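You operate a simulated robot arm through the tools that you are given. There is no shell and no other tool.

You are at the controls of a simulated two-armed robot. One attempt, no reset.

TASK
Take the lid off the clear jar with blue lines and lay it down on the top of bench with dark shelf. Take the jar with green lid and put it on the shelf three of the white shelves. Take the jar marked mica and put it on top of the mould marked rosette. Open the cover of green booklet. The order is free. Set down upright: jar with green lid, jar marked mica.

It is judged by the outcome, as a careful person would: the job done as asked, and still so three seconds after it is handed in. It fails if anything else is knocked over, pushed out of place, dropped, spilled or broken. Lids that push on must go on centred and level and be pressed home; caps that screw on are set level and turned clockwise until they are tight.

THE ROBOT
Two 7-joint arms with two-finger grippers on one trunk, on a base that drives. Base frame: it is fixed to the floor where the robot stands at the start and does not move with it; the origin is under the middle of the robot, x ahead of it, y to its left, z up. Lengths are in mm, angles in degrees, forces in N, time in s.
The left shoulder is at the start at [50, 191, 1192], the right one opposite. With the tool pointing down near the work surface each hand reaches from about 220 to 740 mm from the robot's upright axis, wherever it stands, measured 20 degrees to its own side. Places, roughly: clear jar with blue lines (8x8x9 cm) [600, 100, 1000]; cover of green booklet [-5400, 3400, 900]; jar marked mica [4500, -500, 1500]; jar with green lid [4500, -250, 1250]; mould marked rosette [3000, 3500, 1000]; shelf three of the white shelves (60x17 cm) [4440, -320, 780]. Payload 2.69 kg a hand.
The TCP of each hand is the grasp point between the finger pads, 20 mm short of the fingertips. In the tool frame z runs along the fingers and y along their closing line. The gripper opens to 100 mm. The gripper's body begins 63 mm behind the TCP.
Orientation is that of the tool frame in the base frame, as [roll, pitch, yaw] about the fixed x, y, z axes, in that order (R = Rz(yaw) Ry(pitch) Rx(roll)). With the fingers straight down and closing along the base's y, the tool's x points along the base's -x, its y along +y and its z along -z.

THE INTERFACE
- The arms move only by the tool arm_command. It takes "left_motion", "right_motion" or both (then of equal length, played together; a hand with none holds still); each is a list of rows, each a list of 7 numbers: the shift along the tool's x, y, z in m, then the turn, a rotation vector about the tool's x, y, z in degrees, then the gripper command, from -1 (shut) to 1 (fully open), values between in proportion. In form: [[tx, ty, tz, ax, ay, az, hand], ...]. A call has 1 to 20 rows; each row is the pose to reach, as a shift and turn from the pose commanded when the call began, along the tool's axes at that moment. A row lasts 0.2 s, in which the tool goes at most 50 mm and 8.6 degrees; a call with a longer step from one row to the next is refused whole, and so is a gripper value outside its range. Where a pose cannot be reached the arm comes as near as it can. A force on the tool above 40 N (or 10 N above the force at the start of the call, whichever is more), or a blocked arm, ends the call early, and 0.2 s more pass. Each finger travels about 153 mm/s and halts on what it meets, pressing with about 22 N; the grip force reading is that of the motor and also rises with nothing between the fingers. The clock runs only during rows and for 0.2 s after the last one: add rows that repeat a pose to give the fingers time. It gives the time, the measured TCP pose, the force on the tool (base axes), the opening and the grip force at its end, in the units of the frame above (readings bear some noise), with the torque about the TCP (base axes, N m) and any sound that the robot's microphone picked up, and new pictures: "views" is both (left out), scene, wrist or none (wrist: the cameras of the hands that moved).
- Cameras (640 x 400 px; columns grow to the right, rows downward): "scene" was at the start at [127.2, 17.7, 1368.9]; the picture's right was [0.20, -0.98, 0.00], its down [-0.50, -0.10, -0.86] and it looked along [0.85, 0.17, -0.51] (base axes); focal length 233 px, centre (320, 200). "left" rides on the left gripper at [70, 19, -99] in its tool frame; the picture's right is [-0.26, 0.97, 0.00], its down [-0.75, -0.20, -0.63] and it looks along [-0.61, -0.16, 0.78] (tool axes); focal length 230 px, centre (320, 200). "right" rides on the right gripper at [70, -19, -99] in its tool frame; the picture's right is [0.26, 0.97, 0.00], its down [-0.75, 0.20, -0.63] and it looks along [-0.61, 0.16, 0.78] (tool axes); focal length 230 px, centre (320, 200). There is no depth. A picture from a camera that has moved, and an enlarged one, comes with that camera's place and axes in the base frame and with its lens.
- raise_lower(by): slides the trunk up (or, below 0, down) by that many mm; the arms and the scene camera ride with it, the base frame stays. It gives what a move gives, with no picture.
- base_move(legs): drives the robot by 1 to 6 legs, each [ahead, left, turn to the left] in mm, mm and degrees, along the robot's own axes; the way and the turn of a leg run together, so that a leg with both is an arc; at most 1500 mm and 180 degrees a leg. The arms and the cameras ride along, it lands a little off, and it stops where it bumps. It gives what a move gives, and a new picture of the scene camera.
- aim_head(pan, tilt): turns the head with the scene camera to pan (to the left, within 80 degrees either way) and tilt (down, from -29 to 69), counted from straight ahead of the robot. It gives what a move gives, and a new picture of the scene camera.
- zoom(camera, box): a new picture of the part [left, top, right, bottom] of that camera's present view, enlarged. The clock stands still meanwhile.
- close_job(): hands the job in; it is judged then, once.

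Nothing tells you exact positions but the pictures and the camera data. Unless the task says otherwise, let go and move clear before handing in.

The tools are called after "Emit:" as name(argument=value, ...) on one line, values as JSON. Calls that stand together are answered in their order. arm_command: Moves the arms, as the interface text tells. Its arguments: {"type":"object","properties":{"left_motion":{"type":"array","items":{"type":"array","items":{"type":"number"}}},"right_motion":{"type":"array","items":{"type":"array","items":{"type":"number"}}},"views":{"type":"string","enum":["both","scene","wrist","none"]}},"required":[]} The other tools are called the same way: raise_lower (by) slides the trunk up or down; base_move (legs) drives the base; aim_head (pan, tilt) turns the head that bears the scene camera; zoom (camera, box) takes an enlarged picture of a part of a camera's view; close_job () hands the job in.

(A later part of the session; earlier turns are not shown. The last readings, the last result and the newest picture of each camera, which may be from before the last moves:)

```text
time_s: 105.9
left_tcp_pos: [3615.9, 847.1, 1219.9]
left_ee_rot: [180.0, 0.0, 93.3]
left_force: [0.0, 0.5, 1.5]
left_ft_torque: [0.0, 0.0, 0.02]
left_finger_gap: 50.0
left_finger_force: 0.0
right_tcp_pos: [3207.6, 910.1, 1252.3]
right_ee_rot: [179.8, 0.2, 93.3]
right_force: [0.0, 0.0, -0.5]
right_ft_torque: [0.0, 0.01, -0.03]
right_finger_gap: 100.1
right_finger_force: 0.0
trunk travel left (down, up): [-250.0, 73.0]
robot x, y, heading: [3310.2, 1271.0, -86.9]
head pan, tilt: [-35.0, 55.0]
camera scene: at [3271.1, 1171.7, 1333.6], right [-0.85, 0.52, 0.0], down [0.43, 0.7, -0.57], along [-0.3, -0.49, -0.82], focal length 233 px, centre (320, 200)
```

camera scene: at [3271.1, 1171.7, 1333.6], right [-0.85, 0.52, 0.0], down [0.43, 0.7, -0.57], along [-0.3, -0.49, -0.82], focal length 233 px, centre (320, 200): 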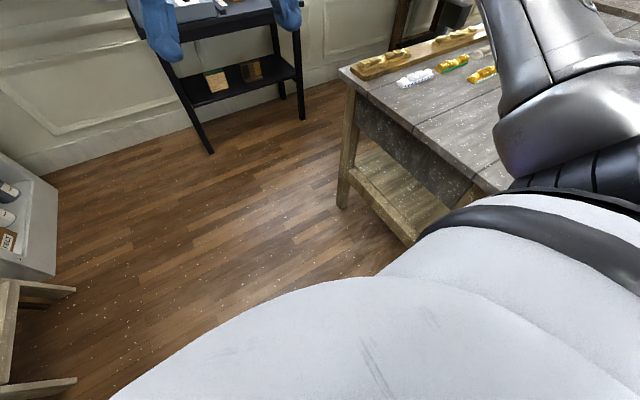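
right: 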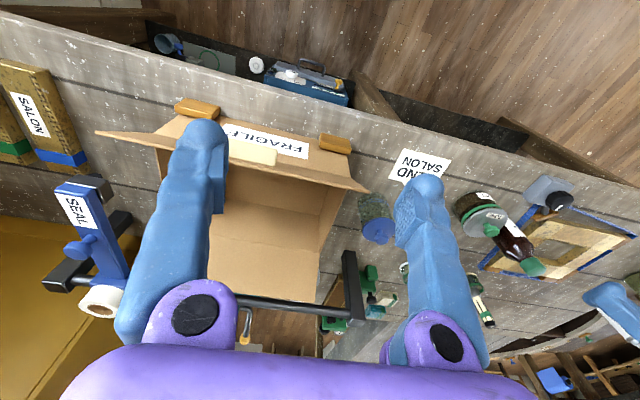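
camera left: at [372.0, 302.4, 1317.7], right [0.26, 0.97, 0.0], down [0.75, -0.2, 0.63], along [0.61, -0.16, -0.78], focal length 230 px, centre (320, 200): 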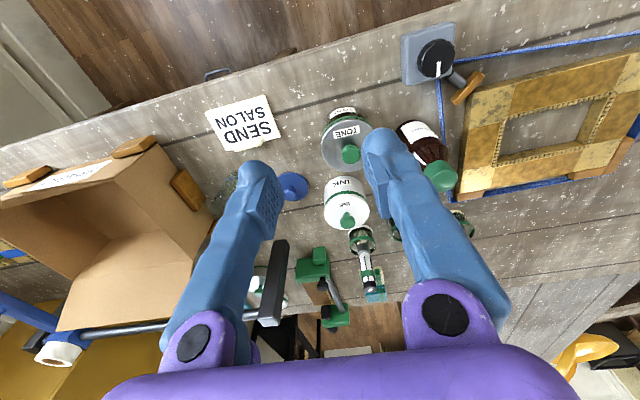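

Emit:
aim_head(pan=0, tilt=69)

Emit:
aim_head(pan=50, tilt=30)

Emit:
aim_head(pan=-50, tilt=40)

```text
time_s: 106.9
left_tcp_pos: [3615.9, 846.6, 1220.3]
left_ee_rot: [-179.9, 0.0, 93.2]
left_force: [-0.2, -0.1, -0.6]
left_ft_torque: [0.01, -0.02, 0.03]
left_finger_gap: 50.0
left_finger_force: 0.1
right_tcp_pos: [3207.6, 909.4, 1251.9]
right_ee_rot: [179.8, 0.2, 93.4]
right_force: [-0.7, 0.1, -0.3]
right_ft_torque: [-0.03, 0.03, 0.01]
right_finger_gap: 100.3
right_finger_force: 0.1
trunk travel left (down, up): [-250.0, 73.0]
robot x, y, heading: [3308.0, 1275.7, -86.8]
head pan, tilt: [0.0, 68.8]
camera scene: at [3312.0, 1177.2, 1318.1], right [-1.0, -0.06, 0.0], down [-0.05, 0.93, -0.36], along [0.02, -0.36, -0.93], focal length 233 px, centre (320, 200)
```

scene: 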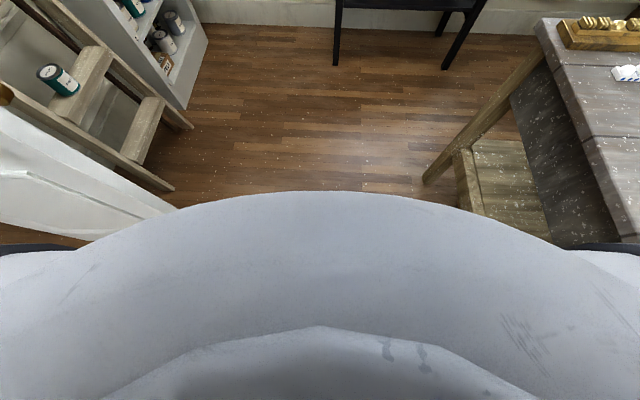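

```text
time_s: 108.1
left_tcp_pos: [3615.3, 846.8, 1219.1]
left_ee_rot: [180.0, 0.0, 93.3]
left_force: [0.0, 0.7, -0.7]
left_ft_torque: [-0.03, 0.01, -0.05]
left_finger_gap: 50.4
left_finger_force: 0.1
right_tcp_pos: [3207.8, 910.9, 1253.1]
right_ee_rot: [179.9, 0.2, 93.3]
right_force: [-0.4, 0.7, 0.4]
right_ft_torque: [-0.02, -0.02, 0.0]
right_finger_gap: 100.0
right_finger_force: 0.0
trunk travel left (down, up): [-250.0, 73.0]
robot x, y, heading: [3310.4, 1272.3, -86.8]
head pan, tilt: [50.0, 30.0]
camera scene: at [3381.4, 1178.9, 1369.5], right [-0.6, -0.8, 0.0], down [-0.4, 0.3, -0.87], along [0.69, -0.52, -0.5], focal length 233 px, centre (320, 200)
```

scene: 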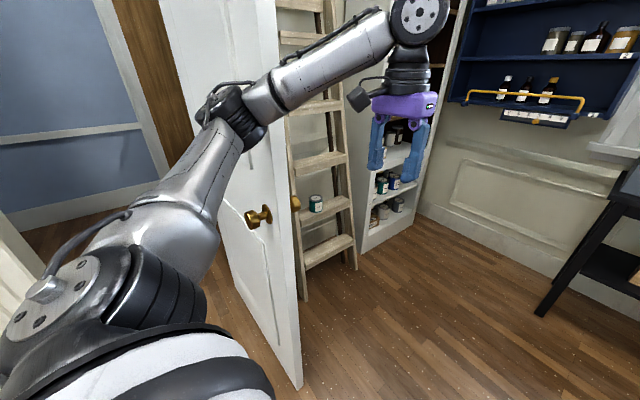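

```text
time_s: 109.8
left_tcp_pos: [3614.8, 845.9, 1219.5]
left_ee_rot: [-180.0, 0.1, 93.2]
left_force: [-0.6, 0.2, 0.5]
left_ft_torque: [-0.02, 0.01, 0.0]
left_finger_gap: 50.1
left_finger_force: 0.2
right_tcp_pos: [3207.1, 910.3, 1252.1]
right_ee_rot: [179.8, 0.2, 93.4]
right_force: [-0.6, -0.5, -1.6]
right_ft_torque: [-0.01, 0.0, -0.05]
right_finger_gap: 99.9
right_finger_force: 0.1
trunk travel left (down, up): [-250.0, 73.0]
robot x, y, heading: [3308.4, 1274.9, -86.6]
head pan, tilt: [-50.0, 40.0]
camera scene: at [3247.1, 1174.7, 1354.2], right [-0.69, 0.73, 0.0], down [0.47, 0.44, -0.77], along [-0.56, -0.53, -0.64], focal length 233 px, centre (320, 200)
```

scene: 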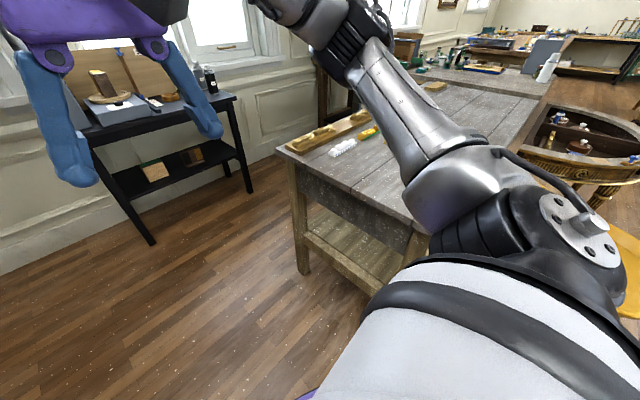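

Emit:
zoom(camera="left", box=[0, 0, 640, 400])

Emit:
zoom(camera="right", box=[0, 0, 640, 400])

```text
1.00 times, centred on (320, 200) of left (not enlarged: the box is as wide or as high as the picture)
camera zoom: at [3628.8, 917.6, 1318.3], right [0.98, -0.2, 0.0], down [-0.16, -0.76, 0.63], along [-0.13, -0.62, -0.78], focal length 230 px, centre (320, 200)
```

zoom: 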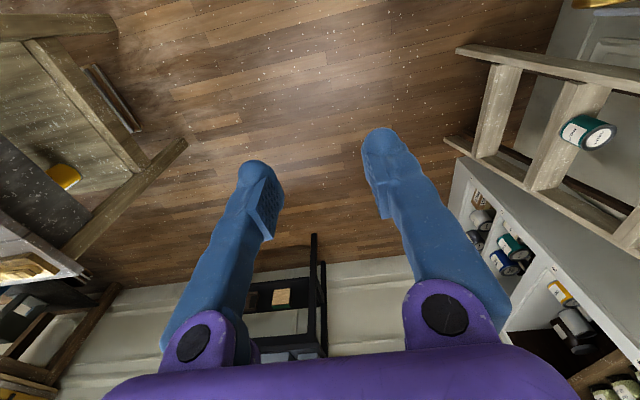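

```text
1.00 times, centred on (320, 200) of right (not enlarged: the box is as wide or as high as the picture)
camera zoom: at [3183.3, 979.7, 1350.9], right [0.95, 0.31, 0.0], down [0.24, -0.74, 0.63], along [0.2, -0.6, -0.77], focal length 230 px, centre (320, 200)
```

zoom: 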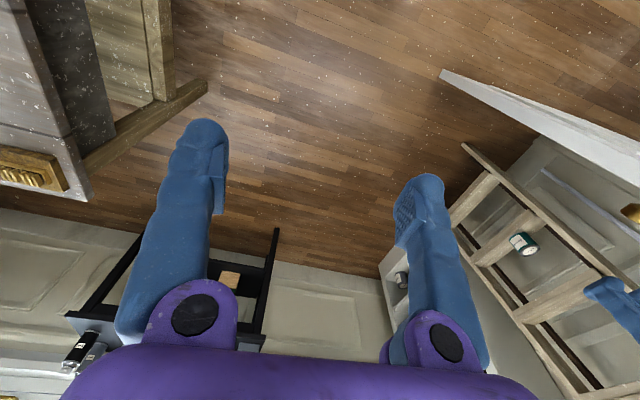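

Nothing on the floor is in the way; the left elbow is the part closest to the door edge. I'll sidestep right by ~90 mm, straighten the heading, and try again with short legs.

Emit:
base_move(legs=[[0, -90, 0], [0, 0, -3.3]])

Emit:
base_move(legs=[[150, 0, 0]])

```text
time_s: 111.7
left_tcp_pos: [3503.4, 824.9, 1219.1]
left_ee_rot: [-180.0, 0.0, 89.9]
left_force: [-0.7, -0.1, 0.0]
left_ft_torque: [0.0, -0.01, -0.01]
left_finger_gap: 49.8
left_finger_force: 0.0
right_tcp_pos: [3100.3, 911.3, 1251.4]
right_ee_rot: [179.8, 0.2, 90.0]
right_force: [0.4, -0.1, -0.3]
right_ft_torque: [0.02, -0.02, 0.0]
right_finger_gap: 100.2
right_finger_force: 0.0
trunk travel left (down, up): [-250.0, 73.0]
robot x, y, heading: [3219.6, 1265.5, -89.9]
head pan, tilt: [-50.0, 40.0]
camera scene: at [3154.8, 1173.3, 1354.2], right [-0.64, 0.77, 0.0], down [0.49, 0.41, -0.77], along [-0.59, -0.49, -0.64], focal length 233 px, centre (320, 200)
```

scene: 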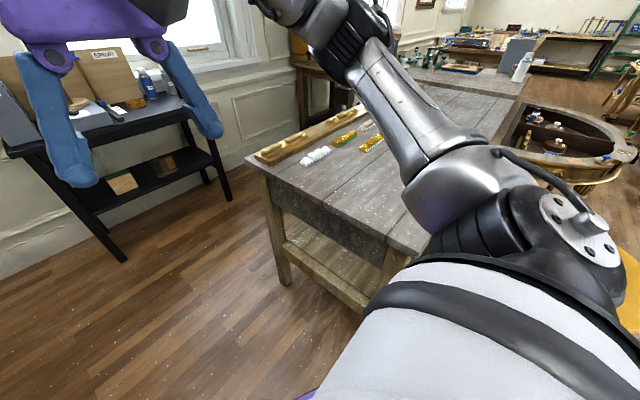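

```text
time_s: 113.1
left_tcp_pos: [3505.2, 676.8, 1219.3]
left_ee_rot: [180.0, 0.0, 89.9]
left_force: [-0.3, -0.1, -1.2]
left_ft_torque: [0.01, 0.01, -0.04]
left_finger_gap: 49.9
left_finger_force: 0.0
right_tcp_pos: [3101.0, 764.1, 1252.7]
right_ee_rot: [179.7, 0.2, 90.2]
right_force: [-0.1, -0.1, -0.1]
right_ft_torque: [0.0, 0.01, 0.0]
right_finger_gap: 100.0
right_finger_force: 0.0
trunk travel left (down, up): [-250.0, 73.0]
robot x, y, heading: [3222.6, 1121.8, -90.0]
head pan, tilt: [-50.0, 40.0]
camera scene: at [3155.2, 1024.3, 1354.2], right [-0.64, 0.77, 0.0], down [0.49, 0.41, -0.77], along [-0.59, -0.49, -0.64], focal length 233 px, centre (320, 200)
```

scene: 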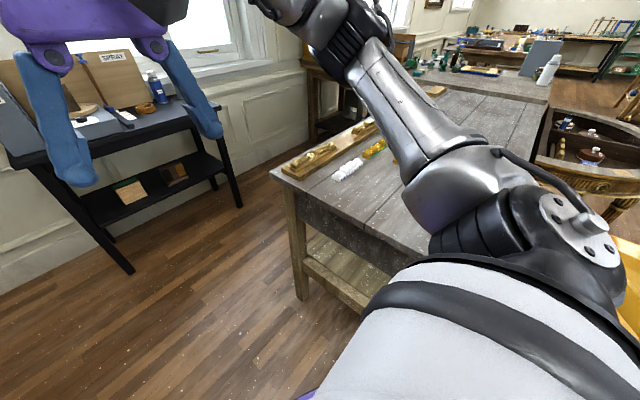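

That worked; the way is clear now. I'll continue down to y≈100 and turn to face the white shelves.

Emit:
base_move(legs=[[1020, 0, 0], [0, 0, 90]])

Emit:
aim_head(pan=0, tilt=5)

```text
time_s: 122.1
left_tcp_pos: [3657.4, 402.0, 1218.4]
left_ee_rot: [180.0, 0.0, 179.1]
left_force: [-0.8, 0.1, -0.3]
left_ft_torque: [-0.02, 0.02, 0.04]
left_finger_gap: 50.1
left_finger_force: 0.0
right_tcp_pos: [3565.0, -1.1, 1252.3]
right_ee_rot: [179.8, 0.4, 179.3]
right_force: [-0.1, -0.1, -0.3]
right_ft_torque: [0.01, -0.01, 0.0]
right_finger_gap: 99.8
right_finger_force: 0.1
trunk travel left (down, up): [-250.0, 73.0]
robot x, y, heading: [3213.0, 125.4, -1.0]
head pan, tilt: [-50.0, 40.0]
camera scene: at [3303.3, 58.8, 1354.2], right [-0.77, -0.63, 0.0], down [-0.41, 0.5, -0.77], along [0.48, -0.59, -0.64], focal length 233 px, centre (320, 200)
```

scene: 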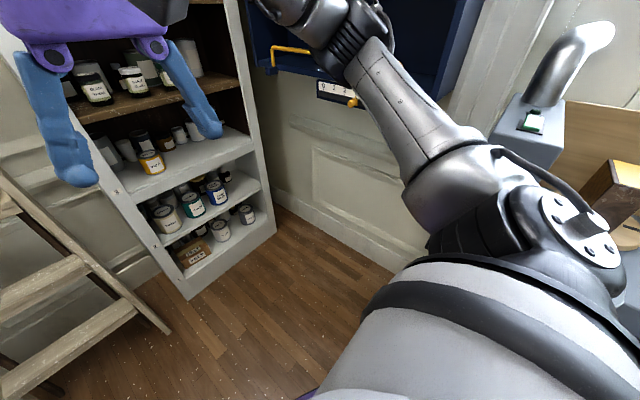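

```text
time_s: 123.3
left_tcp_pos: [3657.8, 400.9, 1218.6]
left_ee_rot: [179.9, 0.1, 179.1]
left_force: [-0.2, -0.2, 0.1]
left_ft_torque: [0.02, -0.02, 0.0]
left_finger_gap: 50.1
left_finger_force: 0.1
right_tcp_pos: [3566.7, -0.7, 1252.7]
right_ee_rot: [179.8, 0.3, 179.3]
right_force: [-0.9, -0.5, 0.5]
right_ft_torque: [-0.01, 0.01, -0.03]
right_finger_gap: 99.8
right_finger_force: 0.0
trunk travel left (down, up): [-250.0, 73.0]
robot x, y, heading: [3211.6, 126.0, -0.6]
head pan, tilt: [0.0, 5.0]
camera scene: at [3341.4, 123.3, 1409.9], right [-0.01, -1.0, 0.0], down [-0.09, 0.0, -1.0], along [1.0, -0.01, -0.09], focal length 233 px, centre (320, 200)
```

scene: 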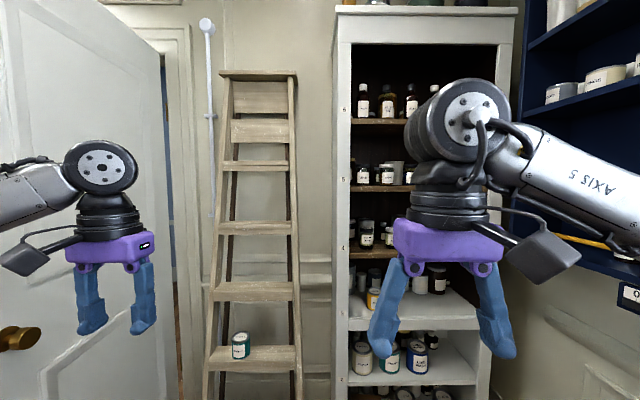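

The shelves are straight ahead to the right. I'll move forward and sidestep right to center on them, then study the jars.

Emit:
base_move(legs=[[320, 0, 0], [0, -290, 0.7]])

Emit:
aim_head(pan=10, tilt=10)

Emit:
aim_head(pan=-15, tilt=10)

```text
time_s: 128.1
left_tcp_pos: [3969.1, 110.9, 1219.1]
left_ee_rot: [-180.0, -0.1, 178.9]
left_force: [-0.2, -1.4, 0.1]
left_ft_torque: [0.05, 0.01, 0.01]
left_finger_gap: 50.1
left_finger_force: 0.1
right_tcp_pos: [3875.3, -291.6, 1252.5]
right_ee_rot: [179.9, 0.4, 179.0]
right_force: [0.6, -0.9, 1.7]
right_ft_torque: [0.01, 0.0, -0.02]
right_finger_gap: 99.7
right_finger_force: 0.0
trunk travel left (down, up): [-250.0, 73.0]
robot x, y, heading: [3521.8, -164.2, -0.8]
head pan, tilt: [0.0, 5.0]
camera scene: at [3651.9, -166.3, 1410.0], right [-0.02, -1.0, 0.0], down [-0.09, 0.0, -1.0], along [1.0, -0.02, -0.09], focal length 233 px, centre (320, 200)
```

scene: 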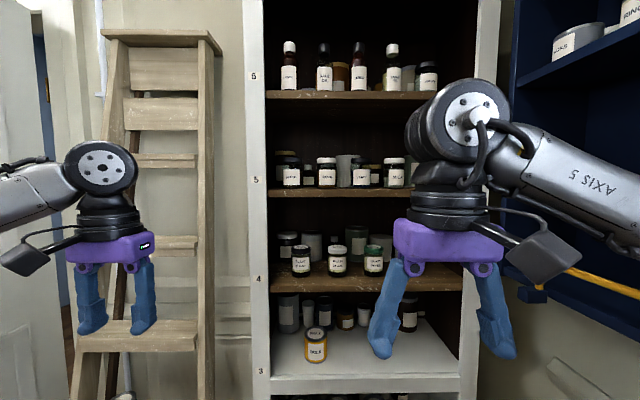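

```text
time_s: 128.8
left_tcp_pos: [3968.6, 111.0, 1219.8]
left_ee_rot: [180.0, 0.0, 178.8]
left_force: [0.3, 0.0, -0.9]
left_ft_torque: [0.02, -0.03, 0.01]
left_finger_gap: 49.9
left_finger_force: 0.0
right_tcp_pos: [3875.0, -290.4, 1252.6]
right_ee_rot: [179.8, 0.3, 179.1]
right_force: [-0.1, 0.3, -0.3]
right_ft_torque: [0.02, -0.02, -0.03]
right_finger_gap: 99.9
right_finger_force: 0.0
trunk travel left (down, up): [-250.0, 73.0]
robot x, y, heading: [3518.5, -164.1, -1.0]
head pan, tilt: [10.0, 10.0]
camera scene: at [3651.9, -150.0, 1402.0], right [0.16, -0.99, 0.0], down [-0.17, -0.03, -0.98], along [0.97, 0.15, -0.17], focal length 233 px, centre (320, 200)
```

scene: 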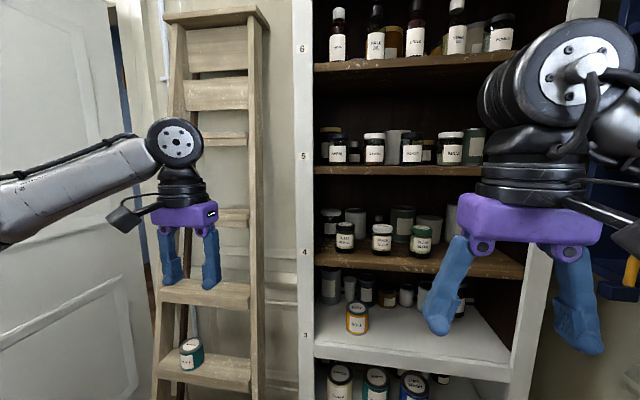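

```text
time_s: 129.7
left_tcp_pos: [3967.7, 110.8, 1220.2]
left_ee_rot: [-180.0, 0.0, 178.9]
left_force: [-0.3, -0.5, -0.1]
left_ft_torque: [-0.03, 0.01, -0.03]
left_finger_gap: 49.9
left_finger_force: 0.1
right_tcp_pos: [3874.9, -290.3, 1252.2]
right_ee_rot: [179.8, 0.3, 179.2]
right_force: [0.2, 0.5, 0.1]
right_ft_torque: [0.03, 0.0, -0.01]
right_finger_gap: 100.2
right_finger_force: 0.1
trunk travel left (down, up): [-250.0, 73.0]
robot x, y, heading: [3521.6, -160.7, -0.8]
head pan, tilt: [-15.0, 10.0]
camera scene: at [3649.5, -190.1, 1401.9], right [-0.27, -0.96, 0.0], down [-0.17, 0.05, -0.98], along [0.95, -0.27, -0.17], focal length 233 px, centre (320, 200)
```

scene: 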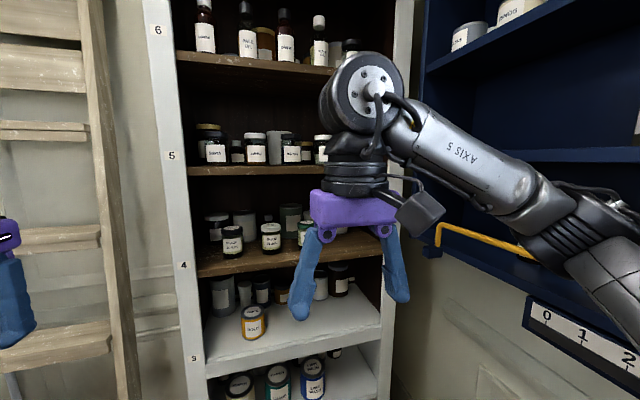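

Shelf numbers 3–6 are painted on the frame; shelf 3 is the white board with the yellow jar. I'll zoom in on the jars to identify the green lid and the mica label.

Emit:
aim_head(pan=10, tilt=10)

Emit:
zoom(camera="scene", box=[300, 190, 460, 290])

Emit:
zoom(camera="scene", box=[300, 100, 500, 210])

Emit:
zoom(camera="scene", box=[300, 0, 540, 110])

Emit:
zoom(camera="scene", box=[290, 250, 530, 400])

```text
time_s: 130.6
left_tcp_pos: [3969.2, 110.9, 1219.5]
left_ee_rot: [180.0, 0.0, 178.9]
left_force: [0.8, -0.6, -0.3]
left_ft_torque: [-0.03, 0.02, 0.0]
left_finger_gap: 49.8
left_finger_force: 0.0
right_tcp_pos: [3874.5, -290.4, 1252.3]
right_ee_rot: [179.9, 0.3, 179.2]
right_force: [-0.2, 0.7, -0.6]
right_ft_torque: [0.0, 0.01, -0.01]
right_finger_gap: 100.1
right_finger_force: 0.0
trunk travel left (down, up): [-250.0, 73.0]
robot x, y, heading: [3521.1, -164.4, -1.0]
head pan, tilt: [10.0, 10.0]
camera scene: at [3651.9, -150.1, 1401.9], right [0.16, -0.99, 0.0], down [-0.17, -0.03, -0.98], along [0.97, 0.15, -0.17], focal length 233 px, centre (320, 200)
```

scene: 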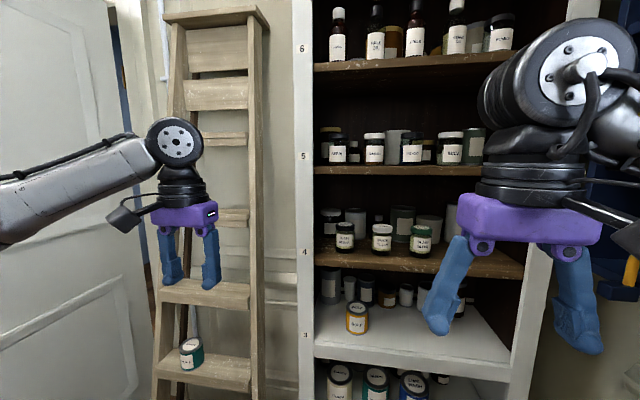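

```text
4.00 times, centred on (380, 240) of scene
camera zoom: at [3651.9, -150.1, 1401.9], right [0.16, -0.99, 0.0], down [-0.17, -0.03, -0.98], along [0.97, 0.15, -0.17], focal length 932 px, centre (80, 40)
```

zoom: 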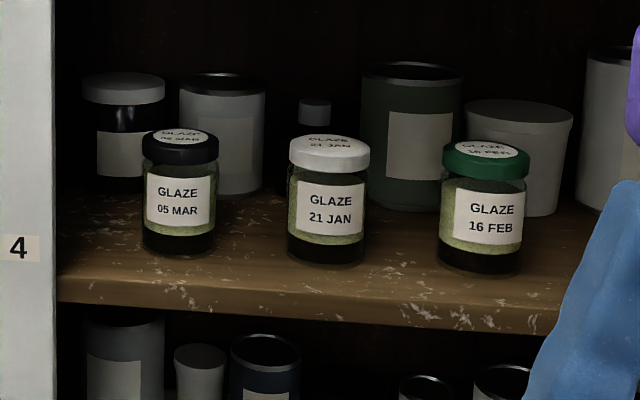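

```text
3.20 times, centred on (400, 155) of scene
camera zoom: at [3651.9, -150.1, 1401.9], right [0.16, -0.99, 0.0], down [-0.17, -0.03, -0.98], along [0.97, 0.15, -0.17], focal length 745 px, centre (64, 344)
```

zoom: 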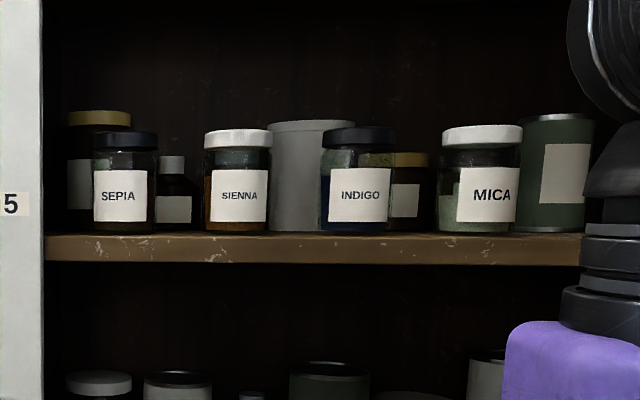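

```text
2.67 times, centred on (420, 55) of scene
camera zoom: at [3651.9, -150.1, 1401.9], right [0.16, -0.99, 0.0], down [-0.17, -0.03, -0.98], along [0.97, 0.15, -0.17], focal length 621 px, centre (53, 587)
```

zoom: 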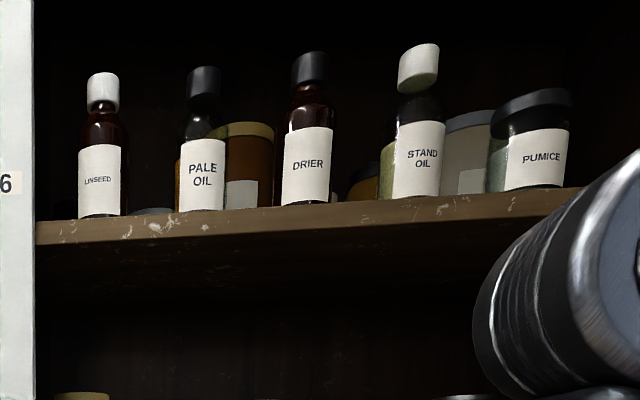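

```text
2.67 times, centred on (410, 325) of scene
camera zoom: at [3651.9, -150.1, 1401.9], right [0.16, -0.99, 0.0], down [-0.17, -0.03, -0.98], along [0.97, 0.15, -0.17], focal length 621 px, centre (80, -133)
```

zoom: 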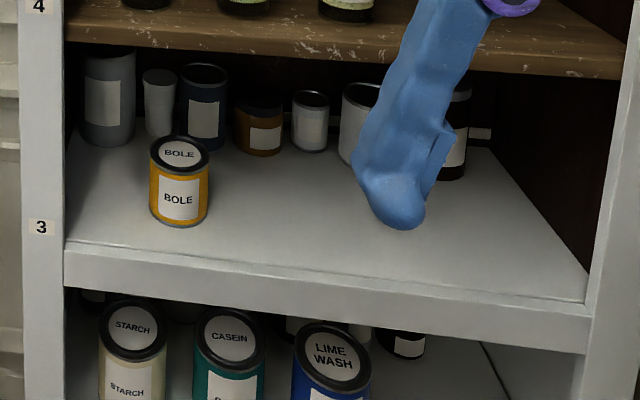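

GLAZE 16 FEB with the green lid is on shelf 4 near (4434, −368, base z 1083); MICA is on shelf 5 near (4430, −430). I'll draw the left hand back and pitch the right hand forward-down for a shelf approach.

Emit:
arm_command(left_motion=[[0.02, 0, 0, 0, 0, 0, 0], [0.04, 0, 0, 0, 0, 0, 0], [0.06, 0, 0, 0, 0, 0, 0], [0.08, 0, 0, 0, 0, 0, 0], [0.1, 0, 0, 0, 0, 0, 0], [0.12, 0, 0, 0, 0, 0, 0], [0.13, 0, 0, 0, 0, 0, 0], [0.14, 0, 0, 0, 0, 0, 0], [0.14, 0, 0, 0, 0, 0, 0]], right_motion=[[-0.02, -0.01, 0, 0, -7, 0, 1], [-0.04, -0.02, 0, 0, -14, 0, 1], [-0.06, -0.03, 0, 0, -21, 0, 1], [-0.08, -0.04, 0, 0, -28, 0, 1], [-0.1, -0.05, 0, 0, -35, 0, 1], [-0.12, -0.06, 0, 0, -42, 0, 1], [-0.14, -0.07, 0, 0, -49, 0, 1], [-0.16, -0.075, 0, 0, -52, 0, 1], [-0.16, -0.075, 0, 0, -52, 0, 1]])

```text
time_s: 132.6
left_tcp_pos: [3826.9, 113.6, 1218.3]
left_ee_rot: [-180.0, 0.0, 178.8]
left_force: [0.0, 0.2, -0.6]
left_ft_torque: [-0.05, -0.02, 0.0]
left_finger_gap: 49.9
left_finger_force: 0.0
right_tcp_pos: [4032.8, -368.1, 1254.0]
right_ee_rot: [179.8, 52.3, 179.0]
right_force: [0.3, -0.3, -0.2]
right_ft_torque: [0.01, 0.0, 0.03]
right_finger_gap: 99.9
right_finger_force: 0.0
trunk travel left (down, up): [-250.0, 73.0]
robot x, y, heading: [3521.6, -163.0, -0.7]
head pan, tilt: [10.0, 10.0]
camera scene: at [3652.0, -149.5, 1401.9], right [0.16, -0.99, 0.0], down [-0.17, -0.03, -0.98], along [0.97, 0.15, -0.17], focal length 233 px, centre (320, 200)
camera right: at [3910.7, -384.9, 1259.4], right [-0.14, 0.97, -0.2], down [-0.04, 0.2, 0.98], along [0.99, 0.15, 0.01], focal length 230 px, centre (320, 200)
camera left: at [3757.7, 134.3, 1317.5], right [0.28, 0.96, 0.0], down [0.75, -0.21, 0.63], along [0.61, -0.17, -0.78], focal length 230 px, centre (320, 200)
```

scene: 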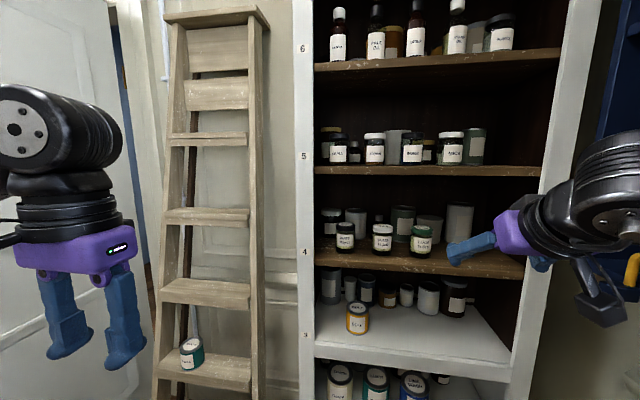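
right: 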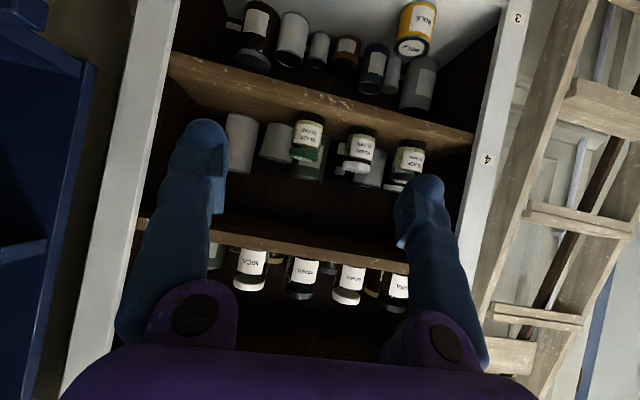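
left: 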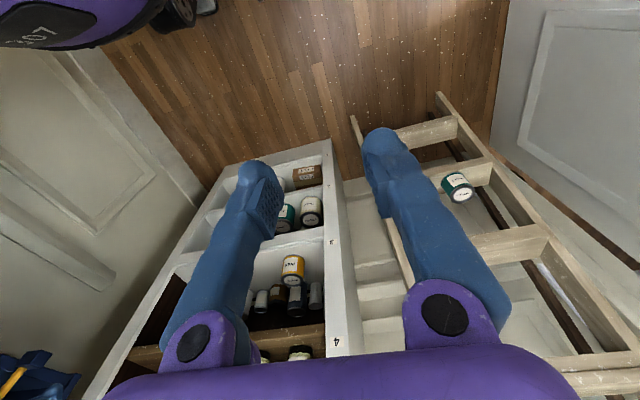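

Emit:
zoom(camera="right", box=[210, 80, 470, 230])

Emit:
zoom(camera="scene", box=[310, 180, 540, 300])

Emit:
zoom(camera="scene", box=[310, 110, 540, 200])

Emit:
zoom(camera="scene", box=[300, 250, 540, 390])

```text
2.46 times, centred on (340, 155) of right
camera zoom: at [3910.7, -384.9, 1259.4], right [-0.14, 0.97, -0.2], down [-0.04, 0.2, 0.98], along [0.99, 0.15, 0.01], focal length 566 px, centre (271, 311)
```

zoom: 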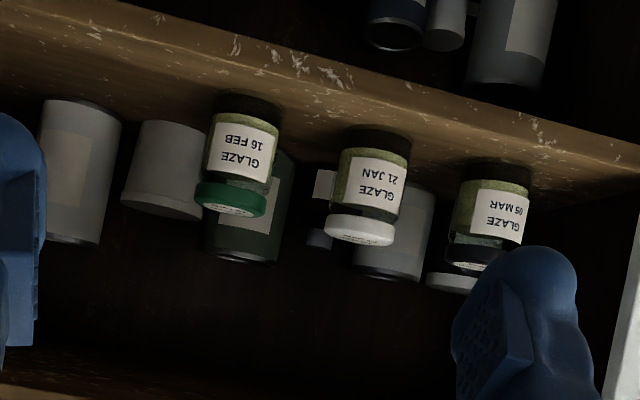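

```text
2.78 times, centred on (425, 240) of scene
camera zoom: at [3652.0, -149.5, 1401.9], right [0.16, -0.99, 0.0], down [-0.17, -0.03, -0.98], along [0.97, 0.15, -0.17], focal length 648 px, centre (28, 89)
```

zoom: 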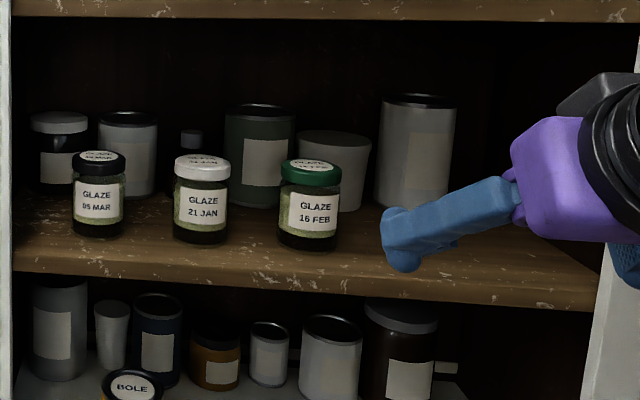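

```text
2.78 times, centred on (425, 155) of scene
camera zoom: at [3652.0, -149.5, 1401.9], right [0.16, -0.99, 0.0], down [-0.17, -0.03, -0.98], along [0.97, 0.15, -0.17], focal length 648 px, centre (28, 325)
```

zoom: 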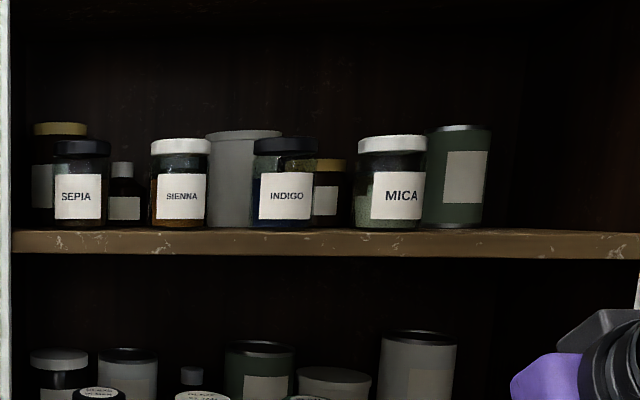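

```text
2.67 times, centred on (420, 320) of scene
camera zoom: at [3652.0, -149.5, 1401.9], right [0.16, -0.99, 0.0], down [-0.17, -0.03, -0.98], along [0.97, 0.15, -0.17], focal length 621 px, centre (53, -120)
```

zoom: 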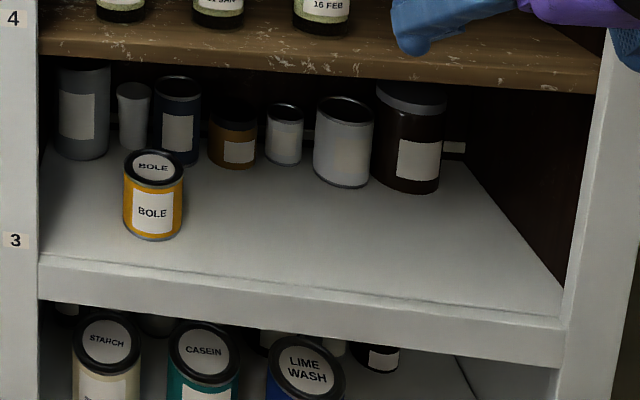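

I triangulate the green-lid jar at about (4452, −368), base z≈1076, lid top z≈1174, about 75 mm wide. I'll drive closer to the shelf.

Emit:
base_move(legs=[[250, 0, 0.8]])

Emit:
zoom(camera="right", box=[0, 0, 640, 400])

```text
time_s: 134.4
left_tcp_pos: [4069.9, 117.0, 1218.8]
left_ee_rot: [-180.0, -0.1, 179.7]
left_force: [-0.1, 0.4, -0.4]
left_ft_torque: [0.01, 0.0, 0.0]
left_finger_gap: 49.8
left_finger_force: 0.1
right_tcp_pos: [4282.4, -361.7, 1254.0]
right_ee_rot: [179.7, 52.2, 179.8]
right_force: [0.3, 0.1, -0.5]
right_ft_torque: [0.0, -0.02, -0.02]
right_finger_gap: 100.0
right_finger_force: 0.0
trunk travel left (down, up): [-250.0, 73.0]
robot x, y, heading: [3765.5, -165.8, -0.1]
head pan, tilt: [10.0, 10.0]
camera scene: at [3898.3, -150.0, 1401.9], right [0.17, -0.98, 0.0], down [-0.17, -0.03, -0.98], along [0.97, 0.17, -0.17], focal length 233 px, centre (320, 200)
```

scene: 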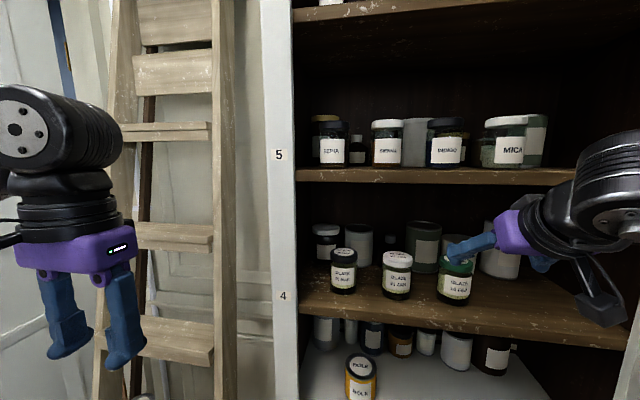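

```text
1.00 times, centred on (320, 200) of right (not enlarged: the box is as wide or as high as the picture)
camera zoom: at [4160.5, -381.0, 1259.2], right [-0.16, 0.97, -0.2], down [-0.04, 0.2, 0.98], along [0.99, 0.16, 0.01], focal length 230 px, centre (320, 200)
```

zoom: 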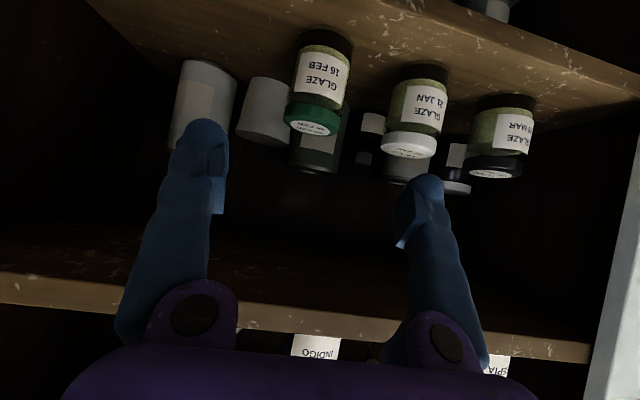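

Emit:
zoom(camera="right", box=[220, 10, 420, 160])

Emit:
zoom(camera="scene", box=[380, 200, 560, 330])

```text
2.67 times, centred on (320, 85) of right
camera zoom: at [4160.5, -381.0, 1259.2], right [-0.16, 0.97, -0.2], down [-0.04, 0.2, 0.98], along [0.99, 0.16, 0.01], focal length 614 px, centre (320, 507)
```

zoom: 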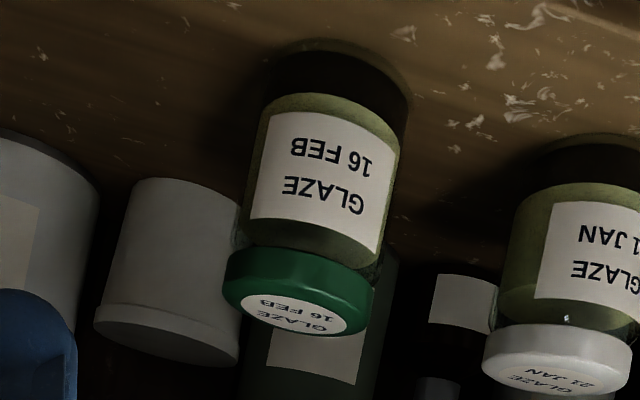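

```text
3.08 times, centred on (470, 265) of scene
camera zoom: at [3898.3, -150.0, 1401.9], right [0.17, -0.98, 0.0], down [-0.17, -0.03, -0.98], along [0.97, 0.17, -0.17], focal length 717 px, centre (-142, 0)
```

zoom: 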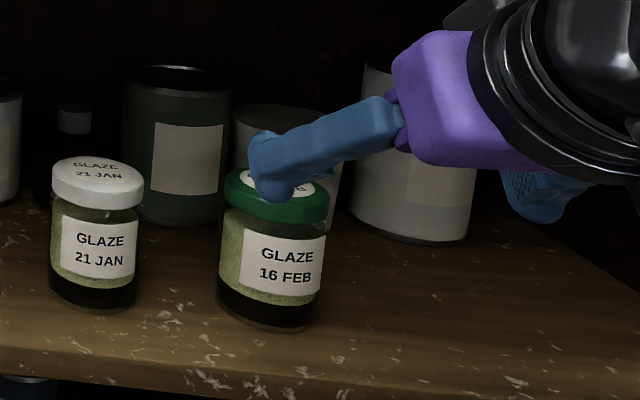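

Refined: jar axis at about (4436, −367), base z≈1075, lid top z≈1178. A straight approach along the fingers (~196 mm) leads to it; I'll go 130 mm first and check alignment.

Emit:
arm_command(right_motion=[[0, -0.001, 0.02, 0, 0, 0, 1], [0, -0.002, 0.04, 0, 0, 0, 1], [0, -0.003, 0.06, 0, 0, 0, 1], [0, -0.004, 0.08, 0, 0, 0, 1], [0, -0.005, 0.1, 0, 0, 0, 1], [0, -0.005, 0.115, 0, 0, 0, 1], [0, -0.005, 0.13, 0, 0, 0, 1], [0, -0.005, 0.13, 0, 0, 0, 1]])

Emit:
zoom(camera="scene", box=[380, 200, 560, 330])

```text
time_s: 136.2
left_tcp_pos: [4069.2, 116.1, 1218.3]
left_ee_rot: [-179.9, 0.0, 179.9]
left_force: [0.2, -0.1, -0.6]
left_ft_torque: [-0.01, 0.04, 0.01]
left_finger_gap: 50.2
left_finger_force: 0.1
right_tcp_pos: [4386.5, -369.3, 1172.7]
right_ee_rot: [179.8, 52.3, 179.9]
right_force: [0.7, -0.2, -0.5]
right_ft_torque: [0.02, 0.03, 0.01]
right_finger_gap: 99.9
right_finger_force: 0.1
trunk travel left (down, up): [-250.0, 73.0]
robot x, y, heading: [3763.2, -168.4, 0.2]
head pan, tilt: [10.0, 10.0]
camera scene: at [3897.4, -150.1, 1402.0], right [0.17, -0.98, 0.0], down [-0.17, -0.03, -0.98], along [0.97, 0.17, -0.17], focal length 233 px, centre (320, 200)
camera right: at [4264.0, -387.1, 1178.9], right [-0.16, 0.97, -0.2], down [-0.04, 0.2, 0.98], along [0.99, 0.16, 0.01], focal length 230 px, centre (320, 200)
```

scene: 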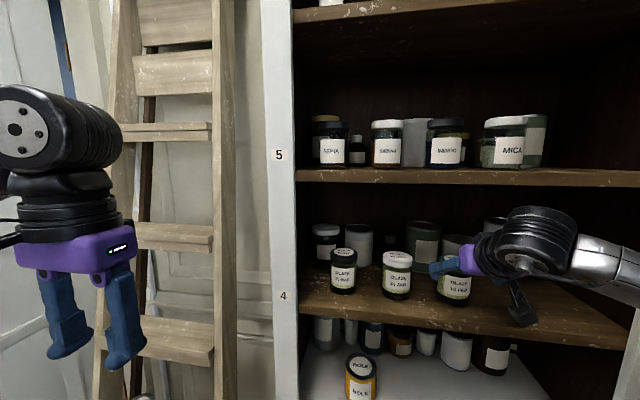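
right: 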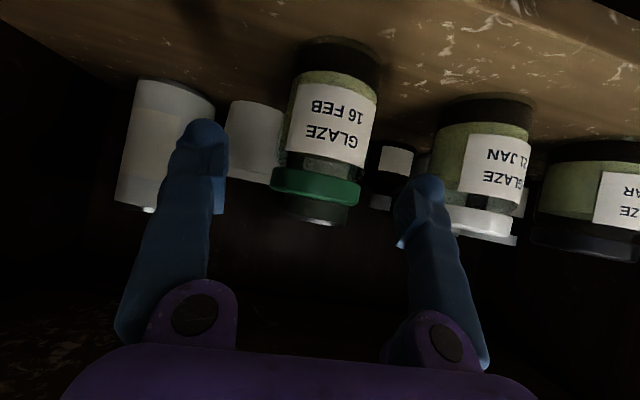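

```text
3.08 times, centred on (470, 265) of scene
camera zoom: at [3897.4, -150.1, 1402.0], right [0.17, -0.98, 0.0], down [-0.17, -0.03, -0.98], along [0.97, 0.17, -0.17], focal length 717 px, centre (-142, 0)
```

zoom: 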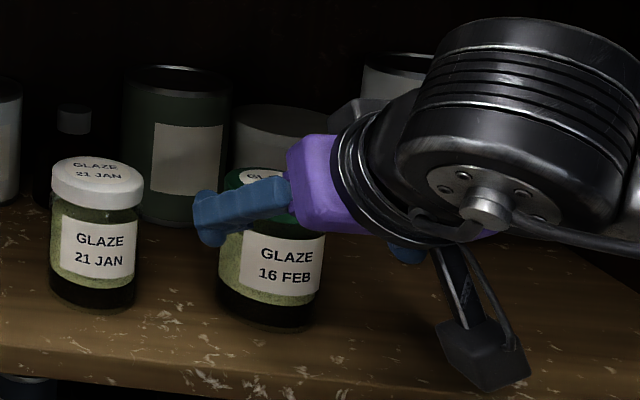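

Alignment looks good; I'll nudge +4 mm in y, advance the last 64 mm, and close on the jar.

Emit:
arm_command(right_motion=[[0, 0.002, 0.01, 0, 0, 0, 1], [0.001, 0.004, 0.025, 0, 0, 0, 1], [0.001, 0.004, 0.04, 0, 0, 0, 1], [0.002, 0.004, 0.052, 0, 0, 0, 1], [0.002, 0.004, 0.062, 0, 0, 0, 1], [0.002, 0.004, 0.062, 0, 0, 0, 1]])

Emit:
zoom(camera="scene", box=[380, 200, 560, 330])

```text
time_s: 137.6
left_tcp_pos: [4069.9, 116.1, 1218.5]
left_ee_rot: [-180.0, -0.1, 179.8]
left_force: [0.3, 0.9, -0.2]
left_ft_torque: [0.0, 0.0, 0.0]
left_finger_gap: 49.9
left_finger_force: 0.1
right_tcp_pos: [4435.3, -363.0, 1135.2]
right_ee_rot: [179.9, 52.3, 179.9]
right_force: [-0.1, -1.1, 0.9]
right_ft_torque: [-0.02, -0.01, 0.04]
right_finger_gap: 100.2
right_finger_force: 0.0
trunk travel left (down, up): [-250.0, 73.0]
robot x, y, heading: [3770.5, -164.7, -0.1]
head pan, tilt: [10.0, 10.0]
camera scene: at [3897.5, -150.0, 1402.0], right [0.17, -0.98, 0.0], down [-0.17, -0.03, -0.98], along [0.97, 0.17, -0.17], focal length 233 px, centre (320, 200)
camera right: at [4311.7, -381.8, 1141.2], right [-0.16, 0.97, -0.2], down [-0.04, 0.2, 0.98], along [0.99, 0.16, 0.01], focal length 230 px, centre (320, 200)
```

scene: 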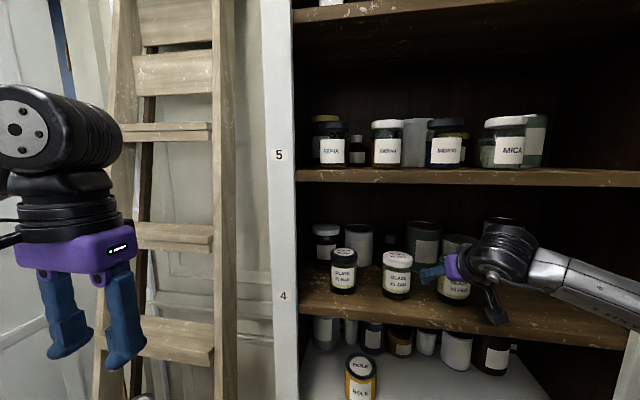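
right: 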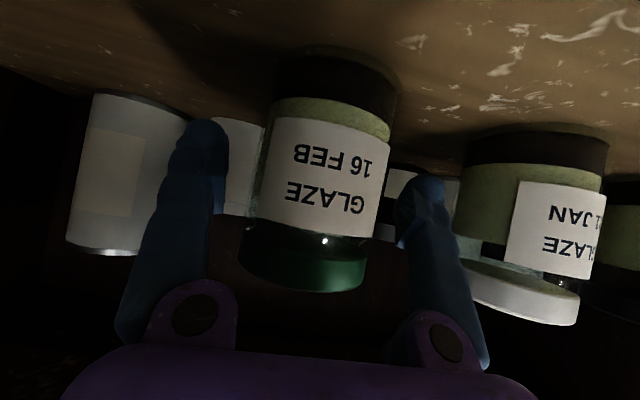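

```text
3.08 times, centred on (470, 265) of scene
camera zoom: at [3897.5, -150.0, 1402.0], right [0.17, -0.98, 0.0], down [-0.17, -0.03, -0.98], along [0.97, 0.17, -0.17], focal length 717 px, centre (-142, 0)
```

zoom: 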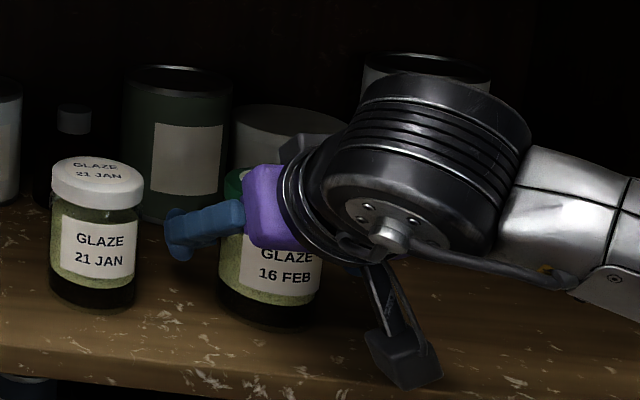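

The jar is centred between the fingers at the TCP depth. Closing now.

Emit:
arm_command(right_motion=[[0, -0.001, 0, 0, 0, 0, 0.7], [0, -0.001, 0, 0, 0, 0, 0.5], [0, -0.001, 0, 0, 0, 0, 0.2], [0, -0.001, 0, 0, 0, 0, -0.2], [0, -0.001, 0, 0, 0, 0, -1], [0, -0.001, 0, 0, 0, 0, -1]])

```text
time_s: 139.0
left_tcp_pos: [4070.5, 116.7, 1218.9]
left_ee_rot: [-179.9, 0.0, 179.8]
left_force: [0.0, 1.4, -0.1]
left_ft_torque: [-0.02, 0.01, 0.01]
left_finger_gap: 49.7
left_finger_force: 0.1
right_tcp_pos: [4433.9, -364.1, 1136.0]
right_ee_rot: [179.8, 52.3, 179.8]
right_force: [-0.1, 0.9, 0.1]
right_ft_torque: [0.07, -0.06, -0.01]
right_finger_gap: 68.0
right_finger_force: 22.3
trunk travel left (down, up): [-250.0, 73.0]
robot x, y, heading: [3769.8, -165.2, 0.3]
head pan, tilt: [10.0, 10.0]
camera scene: at [3897.6, -150.1, 1401.9], right [0.17, -0.98, 0.0], down [-0.17, -0.03, -0.98], along [0.97, 0.17, -0.17], focal length 233 px, centre (320, 200)
camera right: at [4311.3, -382.8, 1140.9], right [-0.16, 0.97, -0.2], down [-0.04, 0.2, 0.98], along [0.99, 0.16, 0.01], focal length 230 px, centre (320, 200)
```

scene: 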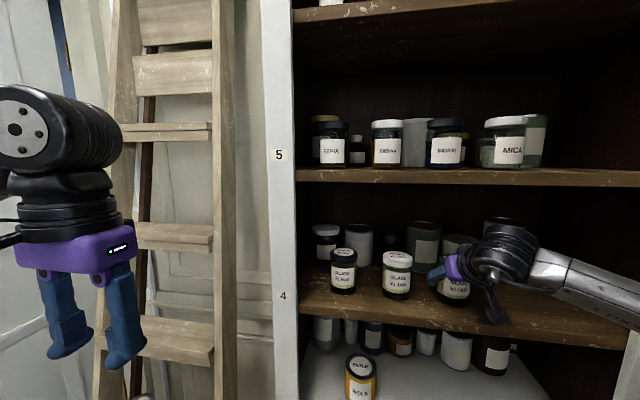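
right: 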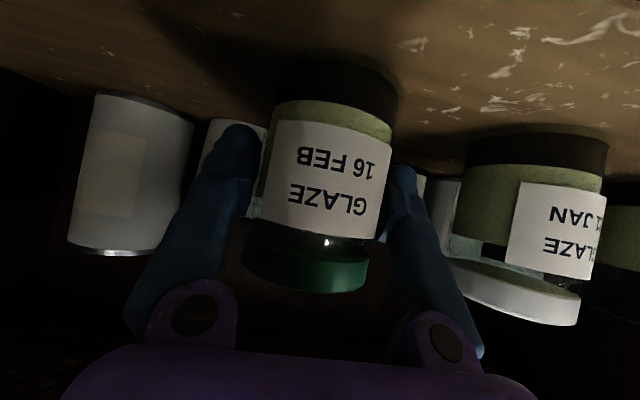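

The grip closed at 68 mm. I'll lift the jar 15 mm slowly and check it follows without slipping.

Emit:
arm_command(right_motion=[[-0.004, 0, -0.0031, 0, 0, 0, -1], [-0.0079, 0, -0.0061, 0, 0, 0, -1], [-0.0119, 0, -0.0092, 0, 0, 0, -1], [-0.0119, 0, -0.0092, 0, 0, 0, -1], [-0.0119, 0, -0.0092, 0, 0, 0, -1]])

Emit:
zoom(camera="scene", box=[380, 200, 560, 330])

```text
time_s: 140.2
left_tcp_pos: [4071.4, 116.9, 1218.1]
left_ee_rot: [-180.0, 0.0, 179.8]
left_force: [0.1, 0.1, -0.1]
left_ft_torque: [-0.03, -0.02, 0.02]
left_finger_gap: 50.0
left_finger_force: 0.1
right_tcp_pos: [4433.4, -363.5, 1151.2]
right_ee_rot: [179.6, 52.3, 179.7]
right_force: [0.0, -0.3, -4.1]
right_ft_torque: [-0.02, 0.03, 0.01]
right_finger_gap: 68.1
right_finger_force: 22.0
trunk travel left (down, up): [-250.0, 73.0]
robot x, y, heading: [3765.5, -163.7, -0.3]
head pan, tilt: [10.0, 10.0]
camera scene: at [3898.1, -150.1, 1401.9], right [0.17, -0.98, 0.0], down [-0.17, -0.03, -0.98], along [0.97, 0.17, -0.17], focal length 233 px, centre (320, 200)
camera right: at [4311.4, -382.3, 1155.4], right [-0.16, 0.97, -0.2], down [-0.04, 0.2, 0.98], along [0.99, 0.16, 0.01], focal length 230 px, centre (320, 200)
```

scene: 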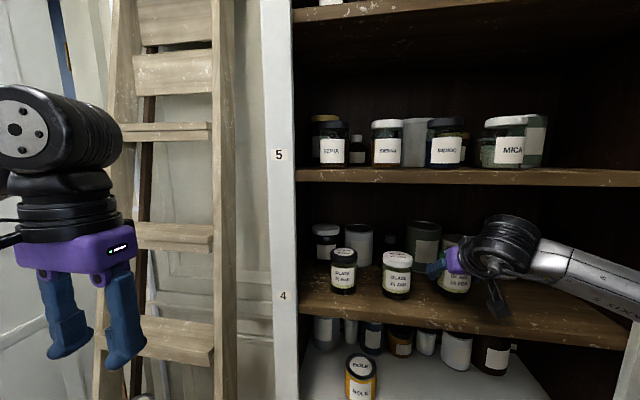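
right: 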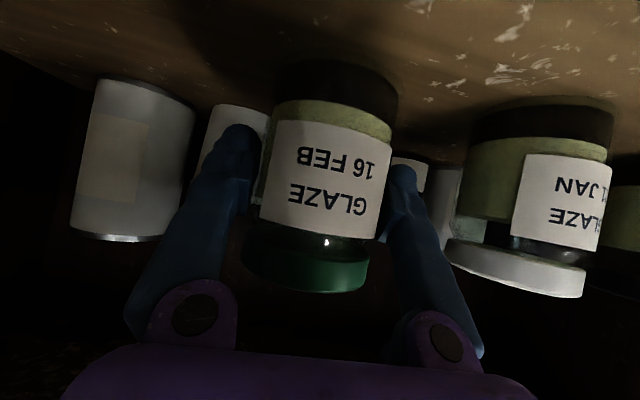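

```text
3.08 times, centred on (470, 265) of scene
camera zoom: at [3898.1, -150.1, 1401.9], right [0.17, -0.98, 0.0], down [-0.17, -0.03, -0.98], along [0.97, 0.17, -0.17], focal length 717 px, centre (-142, 0)
```

zoom: 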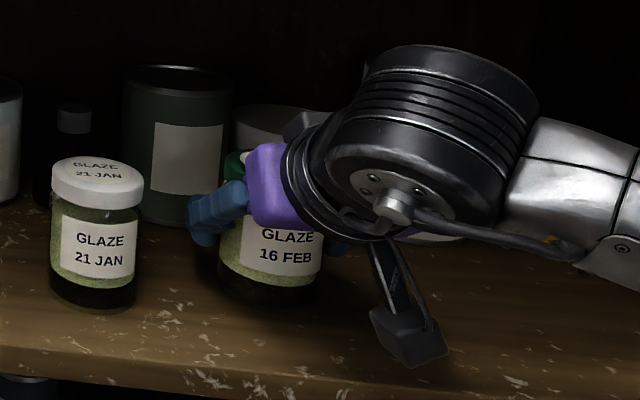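

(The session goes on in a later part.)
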